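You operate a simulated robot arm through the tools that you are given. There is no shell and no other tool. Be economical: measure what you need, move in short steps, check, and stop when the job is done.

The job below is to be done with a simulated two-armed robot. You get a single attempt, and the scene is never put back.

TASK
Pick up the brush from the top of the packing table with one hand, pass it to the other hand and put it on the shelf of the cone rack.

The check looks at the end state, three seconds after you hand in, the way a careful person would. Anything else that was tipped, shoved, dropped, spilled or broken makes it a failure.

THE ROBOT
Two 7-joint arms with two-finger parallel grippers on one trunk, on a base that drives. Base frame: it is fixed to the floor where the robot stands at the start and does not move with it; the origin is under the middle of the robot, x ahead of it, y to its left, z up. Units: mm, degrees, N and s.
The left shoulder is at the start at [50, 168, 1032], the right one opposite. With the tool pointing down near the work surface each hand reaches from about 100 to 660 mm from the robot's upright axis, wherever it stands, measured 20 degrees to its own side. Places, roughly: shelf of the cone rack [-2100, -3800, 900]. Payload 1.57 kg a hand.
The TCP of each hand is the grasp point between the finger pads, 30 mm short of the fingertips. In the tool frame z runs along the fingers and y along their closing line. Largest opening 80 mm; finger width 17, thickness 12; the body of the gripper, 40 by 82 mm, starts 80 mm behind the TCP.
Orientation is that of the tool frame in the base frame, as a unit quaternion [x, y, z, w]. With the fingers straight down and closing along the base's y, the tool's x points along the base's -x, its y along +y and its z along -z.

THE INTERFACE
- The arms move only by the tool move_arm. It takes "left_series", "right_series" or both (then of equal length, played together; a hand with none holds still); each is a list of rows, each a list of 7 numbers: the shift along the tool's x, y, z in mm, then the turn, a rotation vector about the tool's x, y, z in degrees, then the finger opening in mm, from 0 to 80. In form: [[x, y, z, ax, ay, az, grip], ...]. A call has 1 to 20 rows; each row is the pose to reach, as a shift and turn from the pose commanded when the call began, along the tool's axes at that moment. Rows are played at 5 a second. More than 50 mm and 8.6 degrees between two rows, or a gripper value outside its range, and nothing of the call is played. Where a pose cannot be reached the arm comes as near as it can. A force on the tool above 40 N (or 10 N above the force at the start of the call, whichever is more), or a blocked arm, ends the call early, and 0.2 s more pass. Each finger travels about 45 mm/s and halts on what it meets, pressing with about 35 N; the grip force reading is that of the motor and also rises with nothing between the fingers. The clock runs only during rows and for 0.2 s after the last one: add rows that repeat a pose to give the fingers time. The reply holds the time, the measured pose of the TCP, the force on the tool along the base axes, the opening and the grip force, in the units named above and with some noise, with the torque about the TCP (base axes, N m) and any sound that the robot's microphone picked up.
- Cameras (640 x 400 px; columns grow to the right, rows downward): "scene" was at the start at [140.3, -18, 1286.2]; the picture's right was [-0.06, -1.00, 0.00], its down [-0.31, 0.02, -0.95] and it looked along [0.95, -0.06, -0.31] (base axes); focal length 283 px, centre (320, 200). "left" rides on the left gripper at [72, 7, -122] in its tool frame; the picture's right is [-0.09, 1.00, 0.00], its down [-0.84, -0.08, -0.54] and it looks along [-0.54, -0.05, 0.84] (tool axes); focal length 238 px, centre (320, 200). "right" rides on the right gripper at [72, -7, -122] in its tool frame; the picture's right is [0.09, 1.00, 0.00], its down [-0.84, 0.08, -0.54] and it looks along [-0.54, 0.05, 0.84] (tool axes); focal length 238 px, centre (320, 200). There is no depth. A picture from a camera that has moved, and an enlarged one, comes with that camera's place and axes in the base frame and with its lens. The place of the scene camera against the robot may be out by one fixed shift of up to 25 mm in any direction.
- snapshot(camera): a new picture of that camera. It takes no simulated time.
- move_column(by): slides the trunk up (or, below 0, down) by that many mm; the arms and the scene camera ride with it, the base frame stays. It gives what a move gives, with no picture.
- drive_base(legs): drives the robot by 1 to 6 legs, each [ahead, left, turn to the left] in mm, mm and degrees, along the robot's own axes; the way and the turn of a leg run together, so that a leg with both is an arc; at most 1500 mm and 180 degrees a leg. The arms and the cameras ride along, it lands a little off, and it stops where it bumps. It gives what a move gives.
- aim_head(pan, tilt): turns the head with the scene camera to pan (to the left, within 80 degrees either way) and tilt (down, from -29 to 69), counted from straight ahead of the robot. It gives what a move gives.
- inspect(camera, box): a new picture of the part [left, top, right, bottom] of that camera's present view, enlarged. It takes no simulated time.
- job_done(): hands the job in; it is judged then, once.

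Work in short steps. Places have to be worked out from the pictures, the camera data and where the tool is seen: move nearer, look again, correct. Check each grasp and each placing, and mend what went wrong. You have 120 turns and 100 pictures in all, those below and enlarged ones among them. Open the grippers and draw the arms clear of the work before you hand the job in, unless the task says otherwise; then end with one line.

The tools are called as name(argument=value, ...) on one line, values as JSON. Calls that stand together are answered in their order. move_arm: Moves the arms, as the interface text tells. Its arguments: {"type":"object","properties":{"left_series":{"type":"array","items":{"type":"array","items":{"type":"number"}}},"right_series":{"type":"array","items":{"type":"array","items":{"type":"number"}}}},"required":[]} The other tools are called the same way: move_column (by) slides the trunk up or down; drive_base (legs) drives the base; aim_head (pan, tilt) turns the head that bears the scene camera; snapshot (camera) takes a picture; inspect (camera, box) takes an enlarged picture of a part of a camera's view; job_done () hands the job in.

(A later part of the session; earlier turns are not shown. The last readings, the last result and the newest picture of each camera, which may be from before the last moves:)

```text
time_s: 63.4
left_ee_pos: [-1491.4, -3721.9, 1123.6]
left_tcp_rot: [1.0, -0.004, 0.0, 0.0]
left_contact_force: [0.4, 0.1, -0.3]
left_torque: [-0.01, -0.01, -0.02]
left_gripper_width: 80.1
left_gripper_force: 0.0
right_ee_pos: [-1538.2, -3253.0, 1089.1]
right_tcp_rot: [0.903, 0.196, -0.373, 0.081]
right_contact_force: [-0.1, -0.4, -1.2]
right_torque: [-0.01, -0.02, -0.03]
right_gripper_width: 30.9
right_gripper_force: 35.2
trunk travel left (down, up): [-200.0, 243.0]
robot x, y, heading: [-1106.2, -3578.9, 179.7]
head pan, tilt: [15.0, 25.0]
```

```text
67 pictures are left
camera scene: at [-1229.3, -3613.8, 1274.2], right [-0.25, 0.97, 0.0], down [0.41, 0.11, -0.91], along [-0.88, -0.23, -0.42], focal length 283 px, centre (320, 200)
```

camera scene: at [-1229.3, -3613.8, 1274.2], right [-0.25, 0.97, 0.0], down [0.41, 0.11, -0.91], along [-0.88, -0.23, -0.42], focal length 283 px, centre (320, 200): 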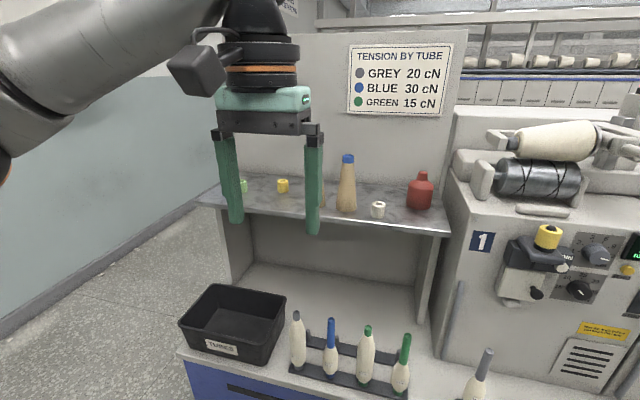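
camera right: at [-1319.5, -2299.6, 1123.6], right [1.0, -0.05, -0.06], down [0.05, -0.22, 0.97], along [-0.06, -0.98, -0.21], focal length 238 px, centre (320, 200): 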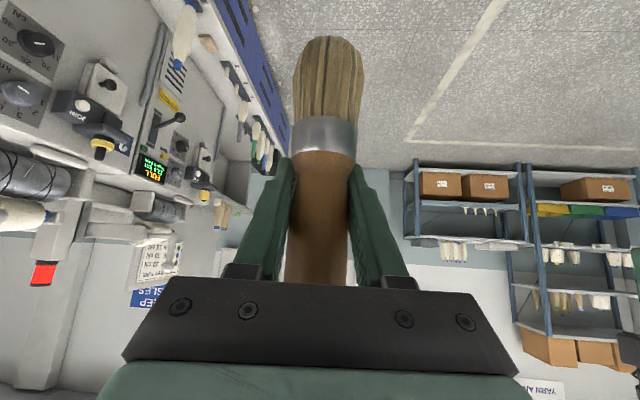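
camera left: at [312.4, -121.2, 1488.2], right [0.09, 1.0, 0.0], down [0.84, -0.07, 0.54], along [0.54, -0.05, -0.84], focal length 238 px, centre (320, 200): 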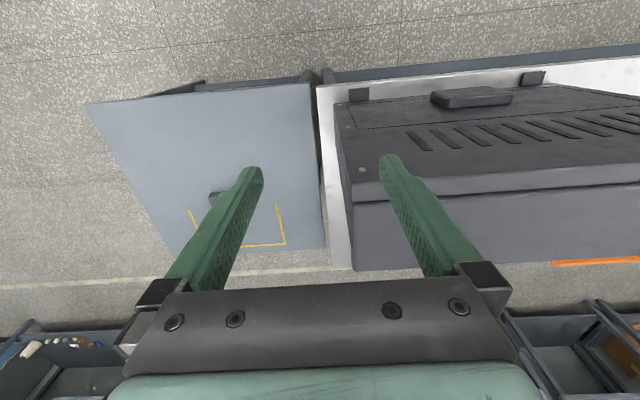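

Creep has stopped (30.8 mm). The shelf is clear to see (front edge x≈-1895, y from -4170 to -3460, z≈900). Now I bring the right hand to the middle in front of the robot, yawing it 35° left for the handover.

move_arm(right_series=[[-14, 31, 22, -3.5, 0, -3.5, 15], [-28, 63, 44, -7, 0, -7, 15], [-42, 94, 66, -10.6, 0, -10.6, 15], [-56, 126, 89, -14.1, 0, -14.1, 15], [-70, 157, 111, -17.6, 0, -17.6, 15], [-84, 189, 133, -21.2, 0, -21.2, 15], [-98, 220, 155, -24.7, 0, -24.7, 15], [-98, 220, 155, -24.7, 0, -24.7, 15]])

aim_head(pan=0, tilt=25)

snapshot(camera="scene")

snapshot(camera="right")

```text
time_s: 65.2
left_ee_pos: [-1492.5, -3722.0, 1124.5]
left_tcp_rot: [1.0, -0.004, 0.001, -0.001]
left_contact_force: [-0.4, 0.3, -0.1]
left_torque: [0.02, -0.02, 0.01]
left_gripper_width: 80.1
left_gripper_force: 0.0
right_ee_pos: [-1598.4, -3488.4, 1053.6]
right_tcp_rot: [0.822, 0.422, -0.34, 0.174]
right_contact_force: [0.3, 0.0, -0.9]
right_torque: [-0.02, -0.02, 0.04]
right_gripper_width: 31.0
right_gripper_force: 34.7
right hand out of reach, approached as far as the arm can: row 7, 8
trunk travel left (down, up): [-200.0, 243.0]
robot x, y, heading: [-1107.2, -3578.9, 179.5]
head pan, tilt: [15.0, 25.0]
```

```text
time_s: 66.0
left_ee_pos: [-1493.5, -3720.6, 1122.9]
left_tcp_rot: [1.0, -0.004, -0.001, 0.0]
left_contact_force: [-0.3, 0.8, -0.1]
left_torque: [0.01, 0.01, 0.03]
left_gripper_width: 80.0
left_gripper_force: 0.1
right_ee_pos: [-1599.9, -3486.9, 1052.2]
right_tcp_rot: [0.822, 0.421, -0.34, 0.175]
right_contact_force: [0.0, 0.5, -0.8]
right_torque: [-0.03, 0.02, 0.04]
right_gripper_width: 30.7
right_gripper_force: 34.8
trunk travel left (down, up): [-200.0, 243.0]
robot x, y, heading: [-1107.1, -3579.7, 179.6]
head pan, tilt: [0.0, 25.0]
```

```text
66 pictures are left
camera scene: at [-1232.3, -3590.1, 1274.2], right [0.01, 1.0, 0.0], down [0.42, 0.0, -0.91], along [-0.91, 0.01, -0.42], focal length 283 px, centre (320, 200)
```

scene: 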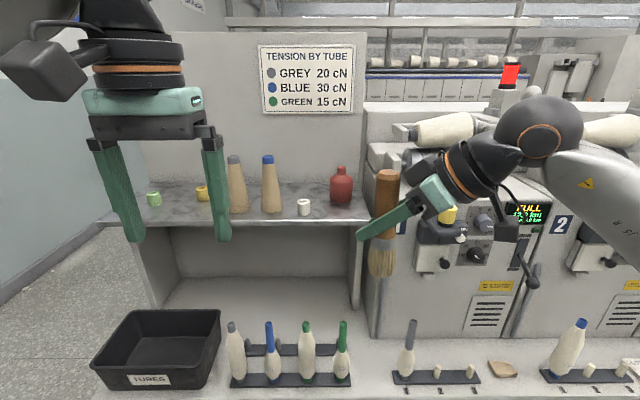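

```text
65 pictures are left
camera right: at [-1524.0, -3373.0, 1088.1], right [0.85, -0.53, -0.06], down [-0.06, -0.21, 0.98], along [-0.53, -0.82, -0.21], focal length 238 px, centre (320, 200)
```

right: 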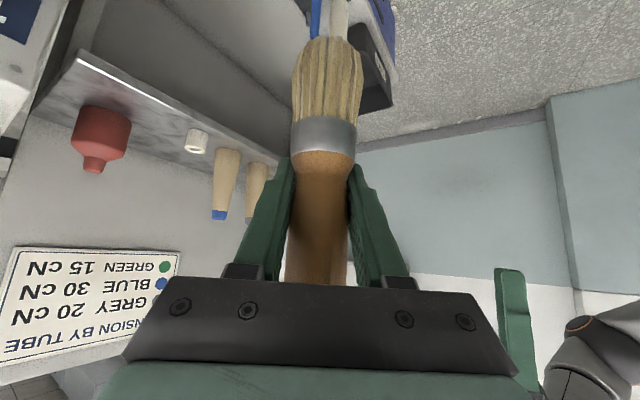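

The brush stays upright in the right hand at (-1599,-3488,1053), handle top near z 1123. I bring the left hand toward it: first yaw it to point right, then pitch it to horizontal, so it can grip the upper handle.

move_arm(left_series=[[-1, -14, 4, 0, 0, 7.5, 60], [-2, -27, 8, 0, 0, 15, 60], [-4, -41, 12, 0, 0, 22.5, 60], [-5, -54, 17, 0, 0, 30, 60], [-6, -68, 21, 0, 0, 37.5, 60], [-7, -81, 25, 0, 0, 45, 60], [-7, -81, 25, 0, 0, 45, 60]])

move_arm(left_series=[[0, 0, 0, 0, -8, 0, 60], [0, 0, 0, 0, -16, 0, 60], [0, 0, 0, 0, -24, 0, 60], [0, 0, 0, 0, -32, 0, 60], [0, 0, 0, 0, -40, 0, 60], [0, 0, 0, 0, -48, 0, 60], [0, 0, 0, 0, -56, 0, 60], [0, 0, 0, 0, -64, 0, 60], [0, 0, 0, 0, -72, 0, 60], [0, 0, 0, 0, -80, 0, 60], [0, 0, 0, 0, -85, 0, 60], [0, 0, 0, 0, -90, 0, 60], [0, 0, 0, 0, -90, 0, 60]])

snapshot(camera="scene")

snapshot(camera="left")

```text
time_s: 67.6
left_ee_pos: [-1500.3, -3638.8, 1097.9]
left_tcp_rot: [0.922, -0.387, 0.001, -0.001]
left_contact_force: [-0.1, 0.7, 0.8]
left_torque: [0.02, 0.0, 0.0]
left_gripper_width: 60.1
left_gripper_force: 0.1
right_ee_pos: [-1599.3, -3488.5, 1053.5]
right_tcp_rot: [0.822, 0.422, -0.34, 0.176]
right_contact_force: [-0.4, 0.2, -0.5]
right_torque: [-0.01, 0.03, -0.02]
right_gripper_width: 30.9
right_gripper_force: 35.0
trunk travel left (down, up): [-200.0, 243.0]
robot x, y, heading: [-1104.2, -3577.6, 179.5]
head pan, tilt: [0.0, 25.0]
```

```text
time_s: 70.4
left_ee_pos: [-1511.8, -3639.3, 1102.1]
left_tcp_rot: [-0.652, 0.273, 0.653, 0.274]
left_contact_force: [-0.3, -1.1, 0.4]
left_torque: [0.06, -0.01, 0.02]
left_gripper_width: 60.0
left_gripper_force: 0.0
left hand out of reach, approached as far as the arm can: row 11, 12, 13
right_ee_pos: [-1598.8, -3487.4, 1053.4]
right_tcp_rot: [0.822, 0.423, -0.34, 0.175]
right_contact_force: [0.5, -0.5, -0.7]
right_torque: [-0.01, -0.01, 0.0]
right_gripper_width: 31.1
right_gripper_force: 34.8
trunk travel left (down, up): [-200.0, 243.0]
robot x, y, heading: [-1106.9, -3580.8, 179.4]
head pan, tilt: [0.0, 25.0]
```

```text
64 pictures are left
camera scene: at [-1232.3, -3590.1, 1274.2], right [0.01, 1.0, 0.0], down [0.42, 0.0, -0.91], along [-0.91, 0.01, -0.42], focal length 283 px, centre (320, 200)
```

scene: 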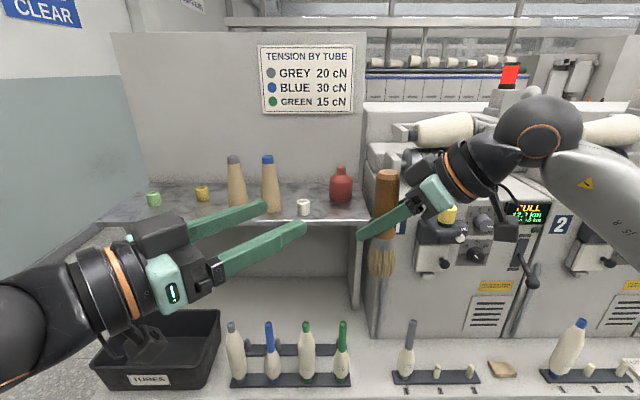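

```text
63 pictures are left
camera left: at [-1430.7, -3730.4, 1030.3], right [-0.71, -0.7, 0.09], down [0.44, -0.33, 0.84], along [-0.55, 0.63, 0.54], focal length 238 px, centre (320, 200)
```

left: 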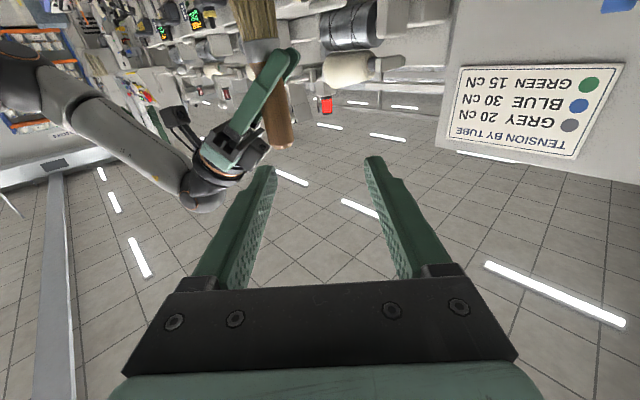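

The left hand is horizontal at the right height. I slide it to about 70 mm short of the handle, lined up with it.

move_arm(left_series=[[1, -17, 27, 0, 0, 0, 60], [3, -34, 55, 0, 0, 0, 60], [4, -51, 82, 0, 0, 0, 60], [4, -51, 82, 0, 0, 0, 60]])

snapshot(camera="scene")

snapshot(camera="left")

```text
time_s: 71.4
left_ee_pos: [-1531.4, -3545.5, 1097.5]
left_tcp_rot: [0.653, -0.273, -0.652, -0.272]
left_contact_force: [0.3, -0.5, -0.2]
left_torque: [0.0, -0.04, 0.02]
left_gripper_width: 60.0
left_gripper_force: 0.0
right_ee_pos: [-1598.3, -3487.9, 1053.4]
right_tcp_rot: [0.822, 0.422, -0.34, 0.176]
right_contact_force: [-0.3, -0.2, -0.8]
right_torque: [0.03, -0.02, 0.01]
right_gripper_width: 30.8
right_gripper_force: 35.0
trunk travel left (down, up): [-200.0, 243.0]
robot x, y, heading: [-1105.5, -3575.8, 179.8]
head pan, tilt: [0.0, 25.0]
```

```text
62 pictures are left
camera scene: at [-1232.3, -3590.0, 1274.2], right [0.01, 1.0, 0.0], down [0.42, 0.0, -0.91], along [-0.91, 0.01, -0.42], focal length 283 px, centre (320, 200)
```

scene: 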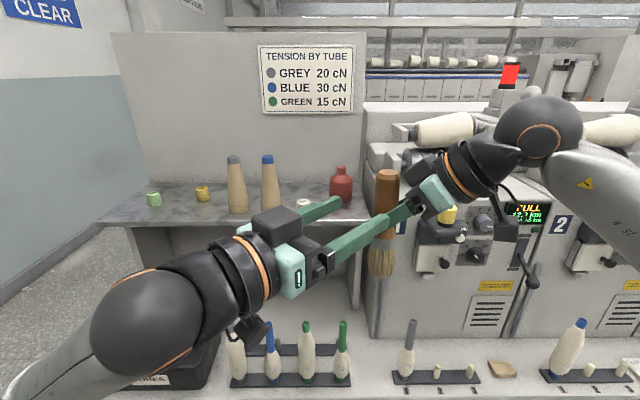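

```text
61 pictures are left
camera left: at [-1450.9, -3635.9, 1026.2], right [-0.71, -0.7, 0.09], down [0.44, -0.33, 0.84], along [-0.55, 0.63, 0.54], focal length 238 px, centre (320, 200)
```

left: 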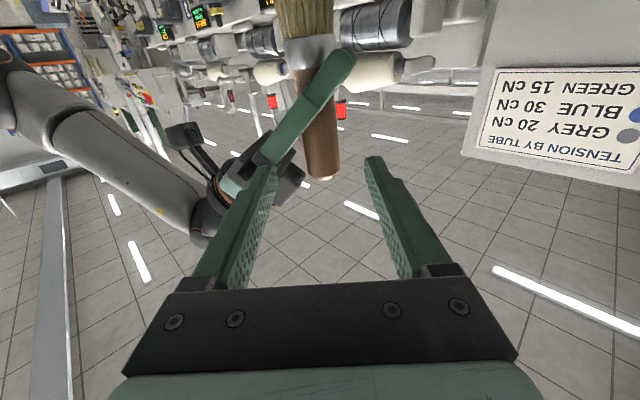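

The handle is lined up between the left fingers, its top at z≈1127. To stay above the right fingers I raise the left hand to z≈1114, narrow to 50 mm, and then advance 71 mm.

move_arm(left_series=[[-16, 1, 0, 0, 0, 0, 50], [-16, 1, 20, 0, 0, 0, 50], [-16, 1, 40, 0, 0, 0, 50], [-16, 1, 56, 0, 0, 0, 50], [-16, 1, 71, 0, 0, 0, 50], [-16, 1, 71, 0, 0, 0, 50]])

snapshot(camera="left")

inspect(camera="scene", box=[300, 120, 480, 300])

```text
time_s: 72.8
left_ee_pos: [-1583.1, -3495.0, 1114.2]
left_tcp_rot: [0.653, -0.272, -0.652, -0.273]
left_contact_force: [0.6, -2.7, -1.7]
left_torque: [-0.03, 0.01, -0.04]
left_gripper_width: 49.2
left_gripper_force: 0.1
right_ee_pos: [-1599.1, -3488.9, 1054.2]
right_tcp_rot: [0.822, 0.422, -0.34, 0.176]
right_contact_force: [-0.7, 1.8, 0.6]
right_torque: [-0.07, -0.06, 0.07]
right_gripper_width: 30.7
right_gripper_force: 35.4
trunk travel left (down, up): [-200.0, 243.0]
robot x, y, heading: [-1106.9, -3579.8, 179.8]
head pan, tilt: [0.0, 25.0]
```

```text
60 pictures are left
camera left: at [-1501.5, -3585.5, 1042.5], right [-0.71, -0.7, 0.09], down [0.44, -0.33, 0.84], along [-0.56, 0.63, 0.54], focal length 238 px, centre (320, 200)
```

left: 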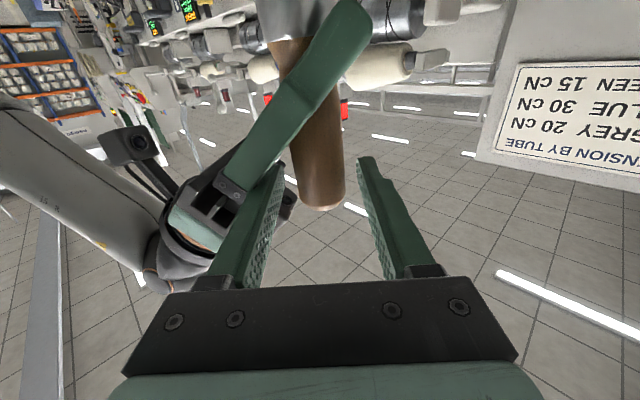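

```text
2.22 times, centred on (390, 210) of scene
camera zoom: at [-1232.3, -3590.0, 1274.2], right [0.01, 1.0, 0.0], down [0.42, 0.0, -0.91], along [-0.91, 0.01, -0.42], focal length 628 px, centre (164, 178)
```

zoom: 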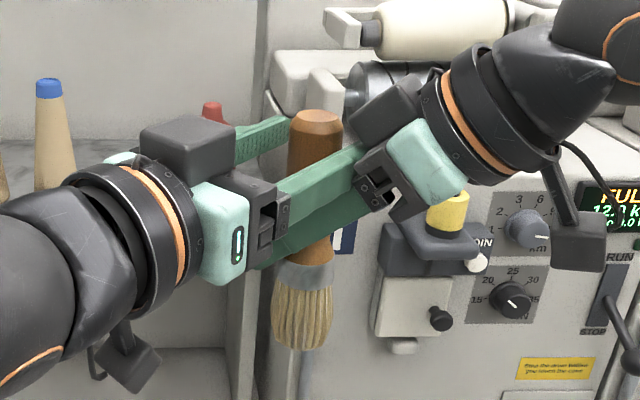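

The handle end sits between the left pads (only a ~3 N light touch). I close the left hand on it.

move_arm(left_series=[[0, 0, 0, 0, 0, 0, 40], [0, 0, 0, 0, 0, 0, 30], [0, 0, 0, 0, 0, 0, 15], [0, 0, 0, 0, 0, 0, 15], [0, 0, 0, 0, 0, 0, 15]])

snapshot(camera="left")

inspect(camera="scene", box=[300, 120, 480, 300])

```text
time_s: 74.0
left_ee_pos: [-1581.6, -3494.8, 1115.3]
left_tcp_rot: [0.652, -0.273, -0.652, -0.273]
left_contact_force: [-3.5, -0.4, 1.6]
left_torque: [0.49, -0.22, 0.08]
left_gripper_width: 31.0
left_gripper_force: 35.6
right_ee_pos: [-1598.9, -3488.6, 1053.9]
right_tcp_rot: [0.821, 0.424, -0.34, 0.176]
right_contact_force: [3.5, 0.5, -3.4]
right_torque: [-0.51, 0.52, -0.03]
right_gripper_width: 31.0
right_gripper_force: 35.1
trunk travel left (down, up): [-200.0, 243.0]
robot x, y, heading: [-1107.8, -3577.4, 179.3]
head pan, tilt: [0.0, 25.0]
```

```text
58 pictures are left
camera left: at [-1501.5, -3585.6, 1042.8], right [-0.71, -0.7, 0.09], down [0.44, -0.33, 0.84], along [-0.56, 0.63, 0.54], focal length 238 px, centre (320, 200)
```

left: 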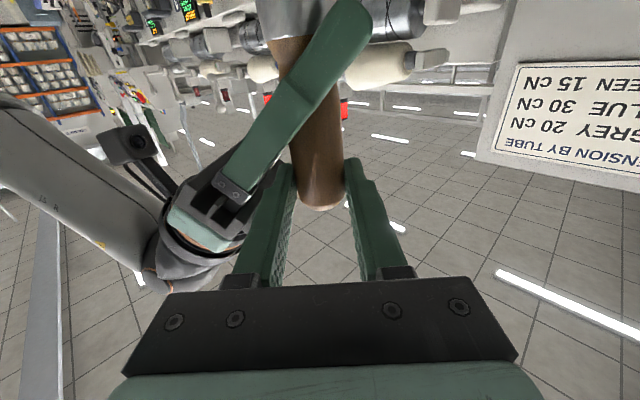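

```text
2.22 times, centred on (390, 210) of scene
camera zoom: at [-1232.3, -3590.0, 1274.2], right [0.01, 1.0, 0.0], down [0.42, 0.0, -0.91], along [-0.91, 0.01, -0.42], focal length 628 px, centre (164, 178)
```

zoom: 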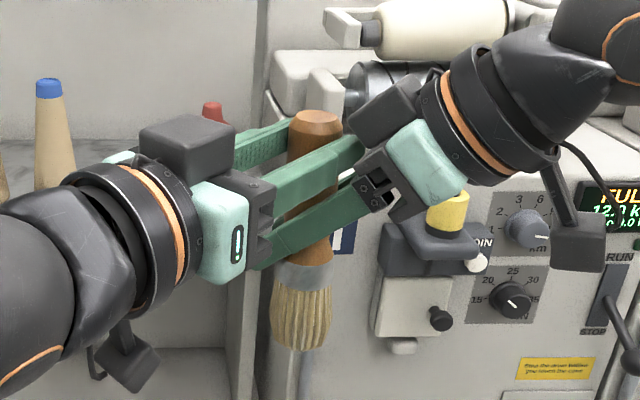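

Both hands hold the handle (31 mm, 35 N each). I open the right hand gradually and check that the left hand keeps the brush.

move_arm(right_series=[[0, 0, 0, 0, 0, 0, 35], [0, 0, 0, 0, 0, 0, 42], [0, 0, 0, 0, 0, 0, 50], [0, 0, 0, 0, 0, 0, 58], [0, 0, 0, 0, 0, 0, 58]])

move_arm(right_series=[[0, 0, -30, 0, 0, 0, 58], [0, 0, -65, 0, 0, 0, 58], [0, 0, -100, 0, 0, 0, 58], [0, 0, -140, 0, 0, 0, 58], [0, 0, -140, 0, 0, 0, 58]])

snapshot(camera="scene")

snapshot(camera="left")

```text
time_s: 75.2
left_ee_pos: [-1583.1, -3494.6, 1114.4]
left_tcp_rot: [-0.652, 0.273, 0.652, 0.273]
left_contact_force: [1.0, 0.4, -0.8]
left_torque: [0.01, -0.01, 0.02]
left_gripper_width: 30.8
left_gripper_force: 35.5
right_ee_pos: [-1598.6, -3488.1, 1054.6]
right_tcp_rot: [0.822, 0.422, -0.34, 0.175]
right_contact_force: [-1.1, 0.8, 0.5]
right_torque: [0.02, 0.04, 0.01]
right_gripper_width: 57.9
right_gripper_force: 0.0
trunk travel left (down, up): [-200.0, 243.0]
robot x, y, heading: [-1108.0, -3576.7, 179.4]
head pan, tilt: [0.0, 25.0]
```

```text
time_s: 76.4
left_ee_pos: [-1582.5, -3493.6, 1115.7]
left_tcp_rot: [-0.652, 0.272, 0.652, 0.274]
left_contact_force: [0.4, 0.0, -0.9]
left_torque: [-0.03, -0.02, 0.01]
left_gripper_width: 30.6
left_gripper_force: 35.0
right_ee_pos: [-1543.6, -3407.9, 1152.6]
right_tcp_rot: [0.822, 0.421, -0.34, 0.175]
right_contact_force: [-0.2, -0.4, 0.1]
right_torque: [-0.01, 0.01, 0.01]
right_gripper_width: 57.8
right_gripper_force: 0.1
trunk travel left (down, up): [-200.0, 243.0]
robot x, y, heading: [-1102.7, -3577.7, 179.4]
head pan, tilt: [0.0, 25.0]
```

```text
56 pictures are left
camera scene: at [-1232.2, -3590.0, 1274.2], right [0.01, 1.0, 0.0], down [0.42, 0.0, -0.91], along [-0.91, 0.01, -0.42], focal length 283 px, centre (320, 200)
```

scene: 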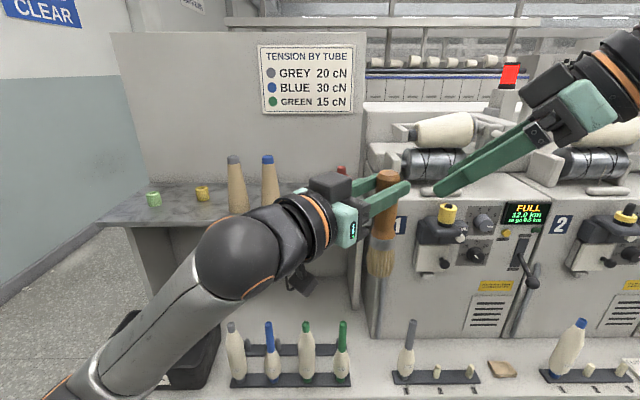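

```text
55 pictures are left
camera left: at [-1501.3, -3585.5, 1042.6], right [-0.71, -0.7, 0.09], down [0.44, -0.33, 0.84], along [-0.55, 0.63, 0.54], focal length 238 px, centre (320, 200)
```

left: 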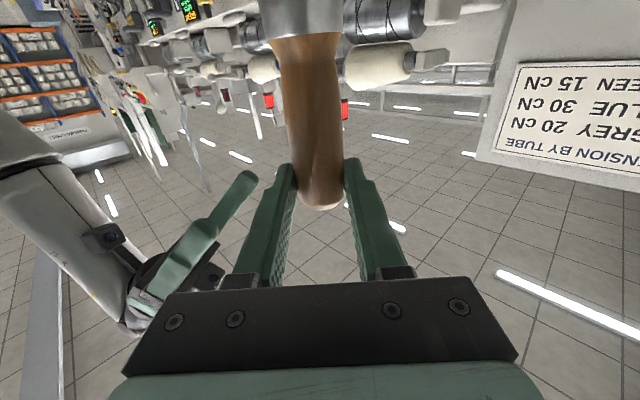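

The left hand now holds the brush alone, firmly. I withdraw the right arm to the side and bring the left hand back in front of its own shoulder, yawed to point straight ahead.

move_arm(right_series=[[16, -6, -16, 0, 0, 0, 58], [32, -11, -32, 0, 0, 0, 58], [48, -17, -48, 0, 0, 0, 58], [64, -23, -64, 0, 0, 0, 58], [80, -28, -80, 0, 0, 0, 58], [96, -34, -96, 0, 0, 0, 58], [111, -40, -111, 0, 0, 0, 58], [111, -40, -111, 0, 0, 0, 58]], left_series=[[0, 16, -31, -6.5, 0, 0, 15], [0, 33, -62, -13, 0, 0, 15], [0, 49, -93, -19.5, 0, 0, 15], [0, 66, -125, -26, 0, 0, 15], [0, 82, -156, -32.5, 0, 0, 15], [0, 99, -187, -39, 0, 0, 15], [0, 115, -218, -45, 0, 0, 15], [0, 115, -218, -45, 0, 0, 15]])

snapshot(camera="scene")

```text
time_s: 78.2
left_ee_pos: [-1539.7, -3715.6, 1130.4]
left_tcp_rot: [0.707, -0.002, -0.707, -0.003]
left_contact_force: [0.2, 0.5, -1.9]
left_torque: [-0.02, 0.0, 0.02]
left_gripper_width: 31.0
left_gripper_force: 34.8
left hand out of reach, approached as far as the arm can: row 5, 6, 7, 8
right_ee_pos: [-1452.4, -3308.3, 1152.3]
right_tcp_rot: [0.823, 0.421, -0.34, 0.175]
right_contact_force: [-0.3, 0.7, 0.1]
right_torque: [0.0, 0.01, -0.02]
right_gripper_width: 58.0
right_gripper_force: 0.1
right hand out of reach, approached as far as the arm can: row 1, 2, 3, 4, 5, 6, 7, 8
trunk travel left (down, up): [-200.0, 243.0]
robot x, y, heading: [-1107.2, -3578.4, 179.4]
head pan, tilt: [0.0, 25.0]
```

```text
54 pictures are left
camera scene: at [-1232.2, -3590.0, 1274.2], right [0.01, 1.0, 0.0], down [0.42, 0.0, -0.91], along [-0.91, 0.01, -0.42], focal length 283 px, centre (320, 200)
```

scene: 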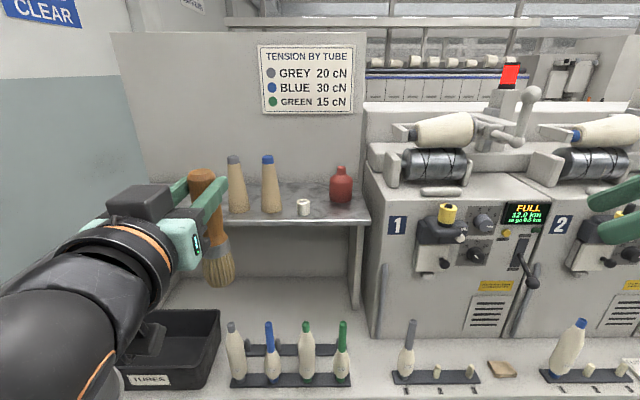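

Now I pitch the left hand to point down so the brush becomes horizontal (bristles toward the robot), watching for droop.

move_arm(left_series=[[0, 0, 0, 0, 7.5, 0, 15], [0, 0, 0, 0, 15, 0, 15], [0, 0, 0, 0, 22.5, 0, 15], [0, 0, 0, 0, 30, 0, 15], [0, 0, 0, 0, 37.5, 0, 15], [0, 0, 0, 0, 45, 0, 15], [0, 0, 0, 0, 52.5, 0, 15], [0, 0, 0, 0, 60, 0, 15], [0, 0, 0, 0, 67.5, 0, 15], [0, 0, 0, 0, 75, 0, 15], [0, 0, 0, 0, 82.5, 0, 15], [0, 0, 0, 0, 90, 0, 15], [0, 0, 0, 0, 90, 0, 15]])

snapshot(camera="left")

aim_head(pan=25, tilt=35)

snapshot(camera="scene")

```text
time_s: 81.2
left_ee_pos: [-1568.7, -3797.1, 1196.4]
left_tcp_rot: [0.992, 0.098, -0.062, 0.042]
left_contact_force: [0.0, -0.8, -0.6]
left_torque: [-0.04, 0.09, 0.0]
left_gripper_width: 30.7
left_gripper_force: 34.7
left hand out of reach, approached as far as the arm can: row 1, 2, 3, 4, 5, 6, 7, 8, 9, 10, 11, 12, 13
right_ee_pos: [-1452.2, -3307.0, 1153.2]
right_tcp_rot: [0.821, 0.422, -0.341, 0.177]
right_contact_force: [0.7, -0.4, -0.5]
right_torque: [-0.02, 0.0, -0.04]
right_gripper_width: 57.8
right_gripper_force: 0.1
trunk travel left (down, up): [-200.0, 243.0]
robot x, y, heading: [-1107.5, -3575.6, 179.7]
head pan, tilt: [0.0, 25.0]
stopped in row 13 (left hand): the arm was blocked; the commanded pose is now the measured one
```

```text
53 pictures are left
camera left: at [-1481.9, -3778.4, 1307.3], right [0.11, -0.99, 0.08], down [-0.77, -0.03, 0.64], along [-0.63, -0.13, -0.77], focal length 238 px, centre (320, 200)
```

left: 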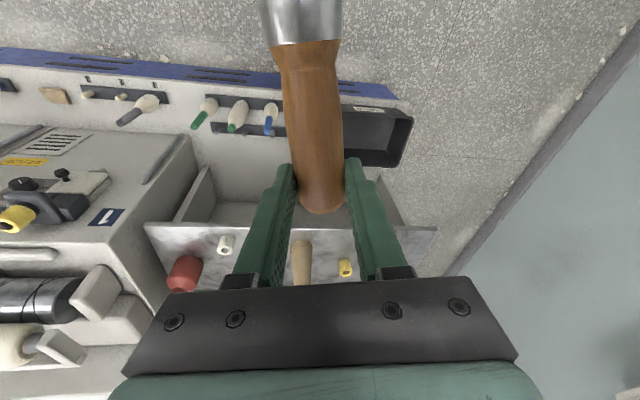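

```text
time_s: 82.1
left_ee_pos: [-1567.0, -3797.6, 1195.9]
left_tcp_rot: [0.992, 0.098, -0.061, 0.042]
left_contact_force: [0.0, -0.3, -1.5]
left_torque: [0.01, 0.08, 0.01]
left_gripper_width: 30.5
left_gripper_force: 34.8
right_ee_pos: [-1452.1, -3307.0, 1153.0]
right_tcp_rot: [0.822, 0.421, -0.341, 0.175]
right_contact_force: [-0.4, 0.5, 0.5]
right_torque: [-0.02, 0.01, 0.0]
right_gripper_width: 58.4
right_gripper_force: 0.0
trunk travel left (down, up): [-200.0, 243.0]
robot x, y, heading: [-1103.4, -3578.5, 179.7]
head pan, tilt: [25.0, 35.0]
```

```text
52 pictures are left
camera scene: at [-1219.7, -3627.5, 1258.5], right [-0.41, 0.91, 0.0], down [0.52, 0.24, -0.82], along [-0.75, -0.34, -0.57], focal length 283 px, centre (320, 200)
```

scene: 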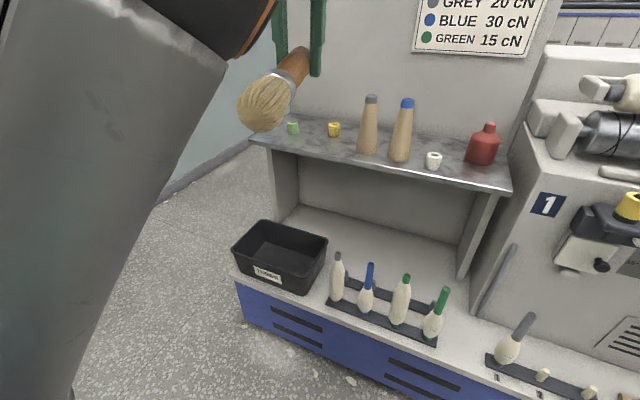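

The brush stays horizontal in the left hand with no droop. Before driving closer I tuck the right arm back toward the robot and level the left hand straight down.

move_arm(right_series=[[7, 14, -7, 5.5, 0, 5.5, 58], [14, 28, -14, 11, 0, 11, 58], [21, 42, -21, 16.5, 0, 16.5, 58], [28, 56, -28, 22, 0, 22, 58], [35, 70, -35, 27, 0, 27, 58], [42, 84, -42, 32.5, 0, 32.5, 58], [49, 97, -49, 38, 0, 38, 58], [49, 97, -49, 38, 0, 38, 58]])

aim_head(pan=-10, tilt=30)

snapshot(camera="scene")

```text
time_s: 83.9
left_ee_pos: [-1567.2, -3797.4, 1194.6]
left_tcp_rot: [0.992, 0.098, -0.061, 0.042]
left_contact_force: [0.5, 1.0, -1.6]
left_torque: [-0.02, 0.05, 0.03]
left_gripper_width: 30.9
left_gripper_force: 35.3
right_ee_pos: [-1332.5, -3306.3, 1151.8]
right_tcp_rot: [0.924, 0.004, -0.382, 0.003]
right_contact_force: [0.4, 0.1, 0.5]
right_torque: [-0.01, 0.0, -0.02]
right_gripper_width: 58.0
right_gripper_force: 0.1
trunk travel left (down, up): [-200.0, 243.0]
robot x, y, heading: [-1104.9, -3580.2, 179.6]
head pan, tilt: [25.0, 35.0]
```

```text
time_s: 84.9
left_ee_pos: [-1568.5, -3798.6, 1193.3]
left_tcp_rot: [0.993, 0.099, -0.058, 0.041]
left_contact_force: [0.1, -0.4, -1.0]
left_torque: [-0.04, 0.05, -0.02]
left_gripper_width: 31.0
left_gripper_force: 35.0
right_ee_pos: [-1332.7, -3308.1, 1153.2]
right_tcp_rot: [0.924, 0.004, -0.383, 0.003]
right_contact_force: [-0.2, 0.6, 0.2]
right_torque: [0.02, 0.0, -0.03]
right_gripper_width: 57.8
right_gripper_force: 0.1
trunk travel left (down, up): [-200.0, 243.0]
robot x, y, heading: [-1106.1, -3571.8, 179.5]
head pan, tilt: [-10.0, 30.0]
```

```text
51 pictures are left
camera scene: at [-1230.3, -3593.3, 1267.1], right [-0.03, 1.0, 0.0], down [0.49, 0.01, -0.87], along [-0.87, -0.02, -0.49], focal length 283 px, centre (320, 200)
```

scene: 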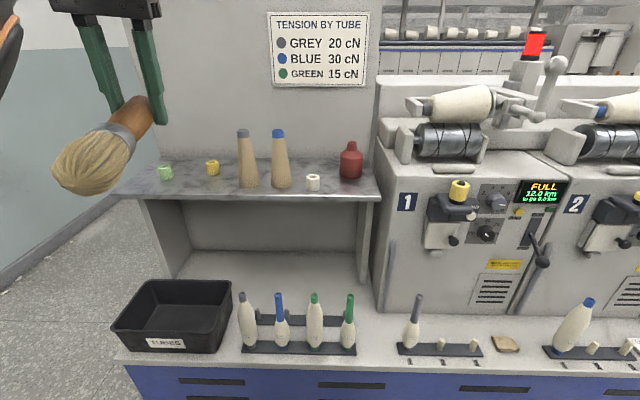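

The right hand is tucked. I level the left hand (14° correction) so it points straight down.

move_arm(left_series=[[0, 0, 0, 1.6, 2.4, 3.7, 15], [0, 0, 0, 3.2, 4.7, 7.5, 15], [0, 0, 0, 4.8, 7.1, 11.2, 15], [0, 0, 0, 4.8, 7.1, 11.2, 15]])

```text
time_s: 85.9
left_ee_pos: [-1566.5, -3796.9, 1196.0]
left_tcp_rot: [1.0, 0.001, 0.0, -0.001]
left_contact_force: [0.3, -0.8, -0.8]
left_torque: [0.0, 0.03, -0.02]
left_gripper_width: 30.7
left_gripper_force: 34.3
right_ee_pos: [-1332.7, -3306.9, 1152.2]
right_tcp_rot: [0.924, 0.004, -0.383, 0.002]
right_contact_force: [-0.5, -1.2, -0.1]
right_torque: [0.0, 0.0, 0.02]
right_gripper_width: 57.9
right_gripper_force: 0.1
trunk travel left (down, up): [-200.0, 243.0]
robot x, y, heading: [-1110.5, -3578.5, 179.5]
head pan, tilt: [-10.0, 30.0]
```

The left hand is now exactly straight down. I drive closer to the rack in a first part, then look down to check base clearance.

drive_base(legs=[[270, 232, 0]])

aim_head(pan=0, tilt=60)

snapshot(camera="scene")

snapshot(camera="left")

```text
time_s: 88.5
left_ee_pos: [-1840.1, -4019.9, 1196.4]
left_tcp_rot: [1.0, -0.003, 0.001, -0.001]
left_contact_force: [-0.3, 0.1, -0.8]
left_torque: [0.01, 0.07, 0.0]
left_gripper_width: 30.6
left_gripper_force: 34.8
right_ee_pos: [-1601.6, -3529.6, 1152.0]
right_tcp_rot: [0.924, 0.002, -0.383, 0.002]
right_contact_force: [0.1, -0.1, 0.1]
right_torque: [-0.01, 0.0, 0.0]
right_gripper_width: 57.9
right_gripper_force: 0.1
trunk travel left (down, up): [-200.0, 243.0]
robot x, y, heading: [-1378.7, -3800.6, 178.9]
head pan, tilt: [-10.0, 30.0]
```

```text
time_s: 89.4
left_ee_pos: [-1838.8, -4019.1, 1194.8]
left_tcp_rot: [1.0, -0.003, 0.001, 0.0]
left_contact_force: [0.8, -0.3, -0.7]
left_torque: [0.0, 0.05, 0.03]
left_gripper_width: 30.6
left_gripper_force: 35.4
right_ee_pos: [-1602.3, -3529.5, 1153.0]
right_tcp_rot: [0.923, 0.002, -0.384, 0.002]
right_contact_force: [0.8, 0.3, -0.2]
right_torque: [0.0, 0.02, -0.01]
right_gripper_width: 58.0
right_gripper_force: 0.1
trunk travel left (down, up): [-200.0, 243.0]
robot x, y, heading: [-1377.5, -3805.4, 179.2]
head pan, tilt: [0.0, 60.0]
```

```text
50 pictures are left
camera scene: at [-1477.6, -3814.0, 1224.2], right [0.01, 1.0, 0.0], down [0.87, -0.01, -0.5], along [-0.5, 0.01, -0.87], focal length 283 px, centre (320, 200)
```

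scene: 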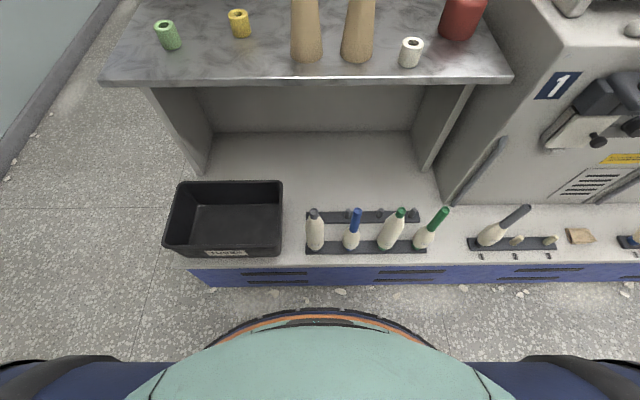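

```text
49 pictures are left
camera left: at [-1767.2, -4026.3, 1317.6], right [-0.1, -1.0, 0.0], down [-0.84, 0.08, 0.54], along [-0.54, 0.05, -0.84], focal length 238 px, centre (320, 200)
```

left: 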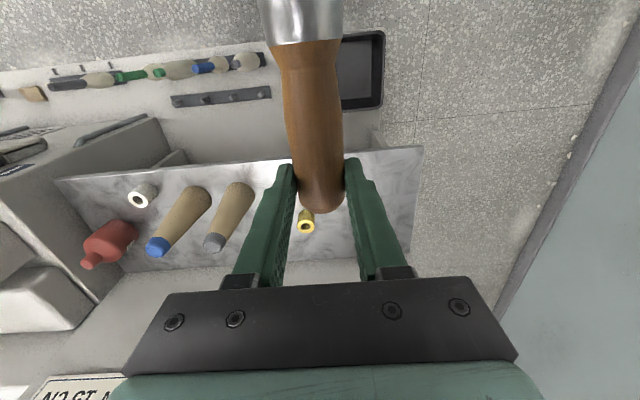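

Base front is about 115 mm from the rack's plinth. I drive 75 mm further ahead and 40 mm left; free spot on the shelf is between the green and yellow spools, at y≈-4031.

drive_base(legs=[[75, 40, 0]])

aim_head(pan=10, tilt=40)

snapshot(camera="scene")

```text
time_s: 90.5
left_ee_pos: [-1914.1, -4059.4, 1195.7]
left_tcp_rot: [1.0, -0.002, 0.0, 0.0]
left_contact_force: [-0.1, -0.2, -0.7]
left_torque: [0.0, 0.03, 0.0]
left_gripper_width: 30.8
left_gripper_force: 34.7
right_ee_pos: [-1679.3, -3569.9, 1151.0]
right_tcp_rot: [0.924, 0.002, -0.383, 0.002]
right_contact_force: [-0.1, -0.4, -1.3]
right_torque: [0.02, -0.02, -0.02]
right_gripper_width: 58.0
right_gripper_force: 0.1
trunk travel left (down, up): [-200.0, 243.0]
robot x, y, heading: [-1452.3, -3839.3, 179.3]
head pan, tilt: [0.0, 60.0]
```

```text
time_s: 91.3
left_ee_pos: [-1915.6, -4060.0, 1194.7]
left_tcp_rot: [1.0, -0.003, 0.001, -0.001]
left_contact_force: [0.6, -0.8, -0.8]
left_torque: [0.02, 0.06, 0.01]
left_gripper_width: 30.7
left_gripper_force: 35.2
right_ee_pos: [-1677.1, -3570.1, 1151.6]
right_tcp_rot: [0.923, 0.003, -0.384, 0.002]
right_contact_force: [-0.1, 0.2, -0.2]
right_torque: [0.0, -0.01, 0.02]
right_gripper_width: 58.0
right_gripper_force: 0.0
trunk travel left (down, up): [-200.0, 243.0]
robot x, y, heading: [-1452.7, -3843.1, 179.4]
head pan, tilt: [10.0, 40.0]
```

```text
48 pictures are left
camera scene: at [-1570.7, -3868.3, 1250.8], right [-0.16, 0.99, 0.0], down [0.64, 0.1, -0.77], along [-0.76, -0.12, -0.64], focal length 283 px, centre (320, 200)
```

scene: 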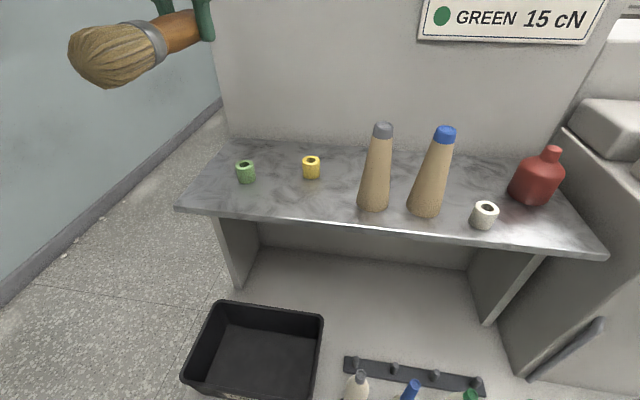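

Spools confirmed at about (-2026,-4096) and (-2058,-3965). I move the brush above the gap at (-2078,-4030) and lower to z≈1030.

move_arm(left_series=[[-41, -8, 0, 0, 0, 0, 15], [-82, -15, 0, 0, 0, 0, 15], [-123, -23, 0, 0, 0, 0, 15], [-163, -30, 0, 0, 0, 0, 15], [-163, -30, 40, 0, 0, 0, 15], [-163, -30, 80, 0, 0, 0, 15], [-163, -30, 120, 0, 0, 0, 15], [-163, -30, 160, 0, 0, 0, 15], [-163, -30, 160, 0, 0, 0, 15]])

snapshot(camera="scene")

snapshot(camera="left")

```text
time_s: 93.3
left_ee_pos: [-2043.7, -4037.3, 1038.6]
left_tcp_rot: [1.0, -0.003, 0.0, 0.0]
left_contact_force: [0.6, -0.3, -0.6]
left_torque: [-0.01, 0.06, 0.0]
left_gripper_width: 30.7
left_gripper_force: 35.1
left hand out of reach, approached as far as the arm can: row 1, 2, 3, 4, 5, 6, 7, 8, 9
right_ee_pos: [-1677.3, -3569.5, 1152.0]
right_tcp_rot: [0.923, 0.002, -0.384, 0.001]
right_contact_force: [1.1, 0.0, -0.3]
right_torque: [-0.01, 0.02, 0.02]
right_gripper_width: 58.1
right_gripper_force: 0.1
trunk travel left (down, up): [-200.0, 243.0]
robot x, y, heading: [-1451.4, -3841.7, 179.1]
head pan, tilt: [10.0, 40.0]
```

```text
47 pictures are left
camera scene: at [-1570.4, -3868.1, 1250.9], right [-0.16, 0.99, 0.0], down [0.63, 0.1, -0.77], along [-0.76, -0.12, -0.64], focal length 283 px, centre (320, 200)
```

scene: 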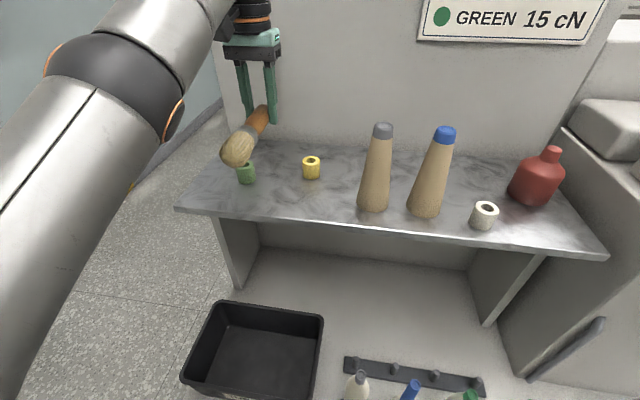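

```text
46 pictures are left
camera left: at [-1971.2, -4044.3, 1161.2], right [-0.1, -1.0, 0.0], down [-0.84, 0.08, 0.54], along [-0.54, 0.05, -0.84], focal length 238 px, centre (320, 200)
```

left: 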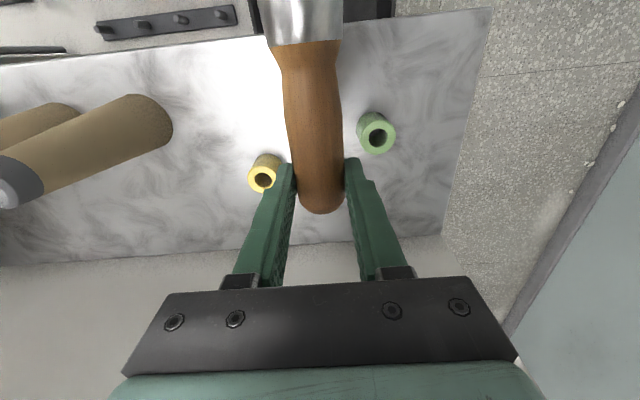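

The wrist camera shows the shelf really spans x≈-1958 to -2230, so the brush along x would need more reach than I have. I'll instead lay it along y in the free front strip (x≈-1998), so I yaw the left hand 90° (bristles toward -y) while raising slightly.

move_arm(left_series=[[4, -6, -20, 0, 0, 7.5, 15], [8, -13, -41, 0, 0, 15, 15], [12, -19, -41, 0, 0, 22.5, 15], [15, -26, -41, 0, 0, 30, 15], [19, -32, -41, 0, 0, 37.5, 15], [23, -38, -41, 0, 0, 45, 15], [27, -45, -41, 0, 0, 52.5, 15], [31, -51, -41, 0, 0, 60, 15], [35, -58, -41, 0, 0, 67.5, 15], [38, -64, -41, 0, 0, 75, 15], [42, -71, -41, 0, 0, 82.5, 15], [46, -77, -41, 0, 0, 90, 15], [46, -77, -41, 0, 0, 90, 15]])

snapshot(camera="scene")

snapshot(camera="left")

```text
time_s: 96.1
left_ee_pos: [-1998.9, -3964.5, 1081.1]
left_tcp_rot: [-0.706, 0.708, 0.0, 0.003]
left_contact_force: [-0.3, 0.9, -0.7]
left_torque: [0.06, 0.01, 0.01]
left_gripper_width: 30.7
left_gripper_force: 34.8
left hand out of reach, approached as far as the arm can: row 1, 2, 3, 4
right_ee_pos: [-1678.5, -3570.0, 1152.3]
right_tcp_rot: [0.924, 0.001, -0.383, 0.001]
right_contact_force: [0.6, -0.5, 1.0]
right_torque: [0.01, 0.01, 0.0]
right_gripper_width: 58.0
right_gripper_force: 0.1
trunk travel left (down, up): [-200.0, 243.0]
robot x, y, heading: [-1452.5, -3844.6, 179.3]
head pan, tilt: [10.0, 40.0]
```

```text
45 pictures are left
camera scene: at [-1570.7, -3868.3, 1250.9], right [-0.16, 0.99, 0.0], down [0.63, 0.1, -0.77], along [-0.76, -0.12, -0.64], focal length 283 px, centre (320, 200)
```

scene: 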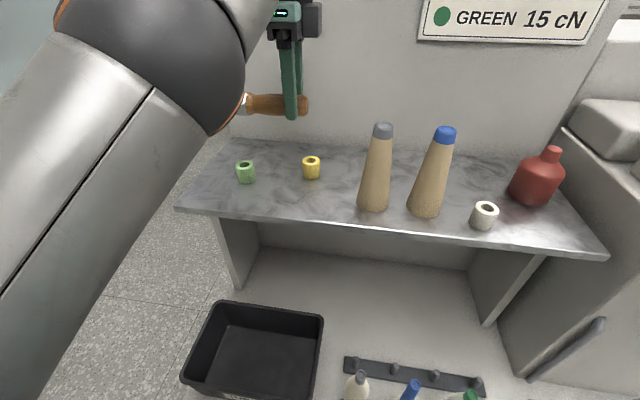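

```text
44 pictures are left
camera left: at [-2006.1, -4036.2, 1201.7], right [-1.0, 0.1, 0.0], down [0.08, 0.83, 0.54], along [0.05, 0.54, -0.84], focal length 238 px, centre (320, 200)
```

left: 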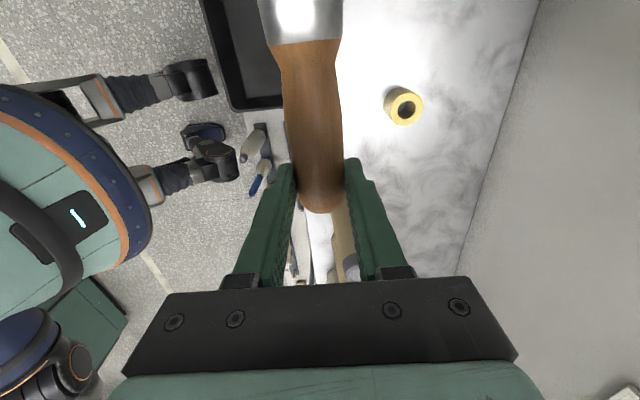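

Orientation is right and within reach: brush parallel to the shelf front, clear of green/yellow spools and the grey tube. I lower 110 mm and check.

move_arm(left_series=[[0, 0, 35, 0, 0, 0, 15], [0, 0, 75, 0, 0, 0, 15], [0, 0, 110, 0, 0, 0, 15], [0, 0, 110, 0, 0, 0, 15]])

snapshot(camera="scene")

snapshot(camera="left")

```text
time_s: 97.1
left_ee_pos: [-2022.5, -3970.7, 977.0]
left_tcp_rot: [-0.706, 0.709, -0.001, 0.001]
left_contact_force: [-0.5, 0.0, -0.7]
left_torque: [0.04, -0.02, 0.0]
left_gripper_width: 30.6
left_gripper_force: 34.8
left hand out of reach, approached as far as the arm can: row 2, 3, 4
right_ee_pos: [-1677.7, -3569.5, 1153.1]
right_tcp_rot: [0.924, 0.002, -0.383, 0.001]
right_contact_force: [0.7, 0.2, 0.3]
right_torque: [0.04, -0.02, 0.03]
right_gripper_width: 58.0
right_gripper_force: 0.0
trunk travel left (down, up): [-200.0, 243.0]
robot x, y, heading: [-1453.6, -3841.4, 179.1]
head pan, tilt: [10.0, 40.0]
```

```text
43 pictures are left
camera scene: at [-1570.7, -3868.4, 1250.9], right [-0.16, 0.99, 0.0], down [0.63, 0.1, -0.77], along [-0.76, -0.12, -0.64], focal length 283 px, centre (320, 200)
```

scene: 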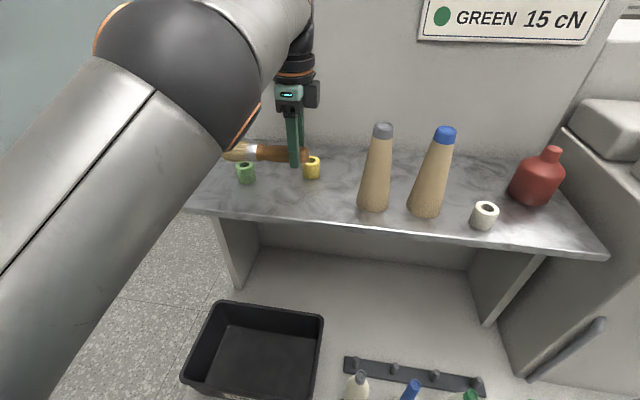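

```text
42 pictures are left
camera left: at [-2030.1, -4042.4, 1098.4], right [-1.0, 0.1, 0.0], down [0.08, 0.84, 0.54], along [0.06, 0.54, -0.84], focal length 238 px, centre (320, 200)
```

left: 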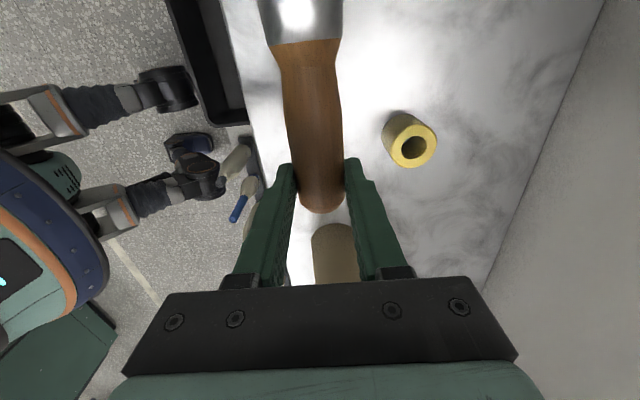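

The arm's posture pushed the hand forward to x≈-2022 as it lowered, so I back it up to x≈-2000, z≈1000 and will use the trunk for the rest of the descent. The shelf's front edge is seen at x≈-1958.

move_arm(left_series=[[-2, -11, -14, 0, 0, 0, 15], [-4, -22, -28, 0, 0, 0, 15], [-4, -22, -28, 0, 0, 0, 15]])

move_column(by=-45)

snapshot(camera="left")

snapshot(camera="scene")

```text
time_s: 97.9
left_ee_pos: [-2012.5, -3972.8, 1008.1]
left_tcp_rot: [-0.707, 0.707, 0.0, 0.004]
left_contact_force: [1.4, -0.2, -0.5]
left_torque: [0.07, 0.02, -0.01]
left_gripper_width: 30.5
left_gripper_force: 35.1
left hand out of reach, approached as far as the arm can: row 1, 2, 3
right_ee_pos: [-1677.5, -3569.2, 1151.6]
right_tcp_rot: [0.924, 0.001, -0.384, 0.002]
right_contact_force: [-0.2, 0.3, -0.1]
right_torque: [0.0, -0.02, -0.03]
right_gripper_width: 58.2
right_gripper_force: 0.1
trunk travel left (down, up): [-200.0, 243.0]
robot x, y, heading: [-1451.9, -3843.0, 179.0]
head pan, tilt: [10.0, 40.0]
```

```text
time_s: 98.8
left_ee_pos: [-2012.5, -3973.4, 964.2]
left_tcp_rot: [-0.707, 0.707, 0.001, 0.003]
left_contact_force: [0.9, 0.5, -1.0]
left_torque: [0.06, -0.01, -0.04]
left_gripper_width: 30.6
left_gripper_force: 34.6
right_ee_pos: [-1678.0, -3570.1, 1107.6]
right_tcp_rot: [0.924, 0.001, -0.384, 0.001]
right_contact_force: [-0.4, -0.2, -0.9]
right_torque: [-0.01, -0.01, 0.01]
right_gripper_width: 58.1
right_gripper_force: 0.0
trunk travel left (down, up): [-155.0, 288.0]
robot x, y, heading: [-1453.2, -3845.2, 179.4]
head pan, tilt: [10.0, 40.0]
```

```text
41 pictures are left
camera left: at [-2019.6, -4046.0, 1085.6], right [-1.0, 0.09, 0.0], down [0.08, 0.83, 0.55], along [0.05, 0.55, -0.84], focal length 238 px, centre (320, 200)
```

left: 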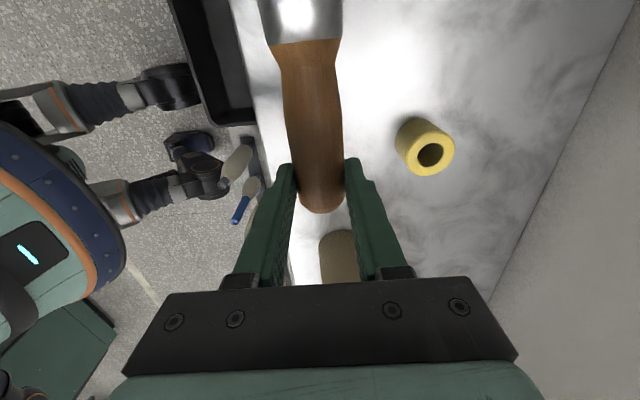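

```text
40 pictures are left
camera scene: at [-1570.6, -3868.4, 1205.9], right [-0.16, 0.99, 0.0], down [0.63, 0.1, -0.77], along [-0.76, -0.12, -0.64], focal length 283 px, centre (320, 200)
```

scene: 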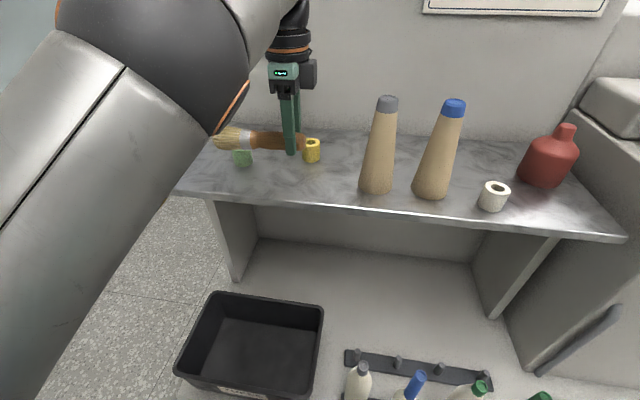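

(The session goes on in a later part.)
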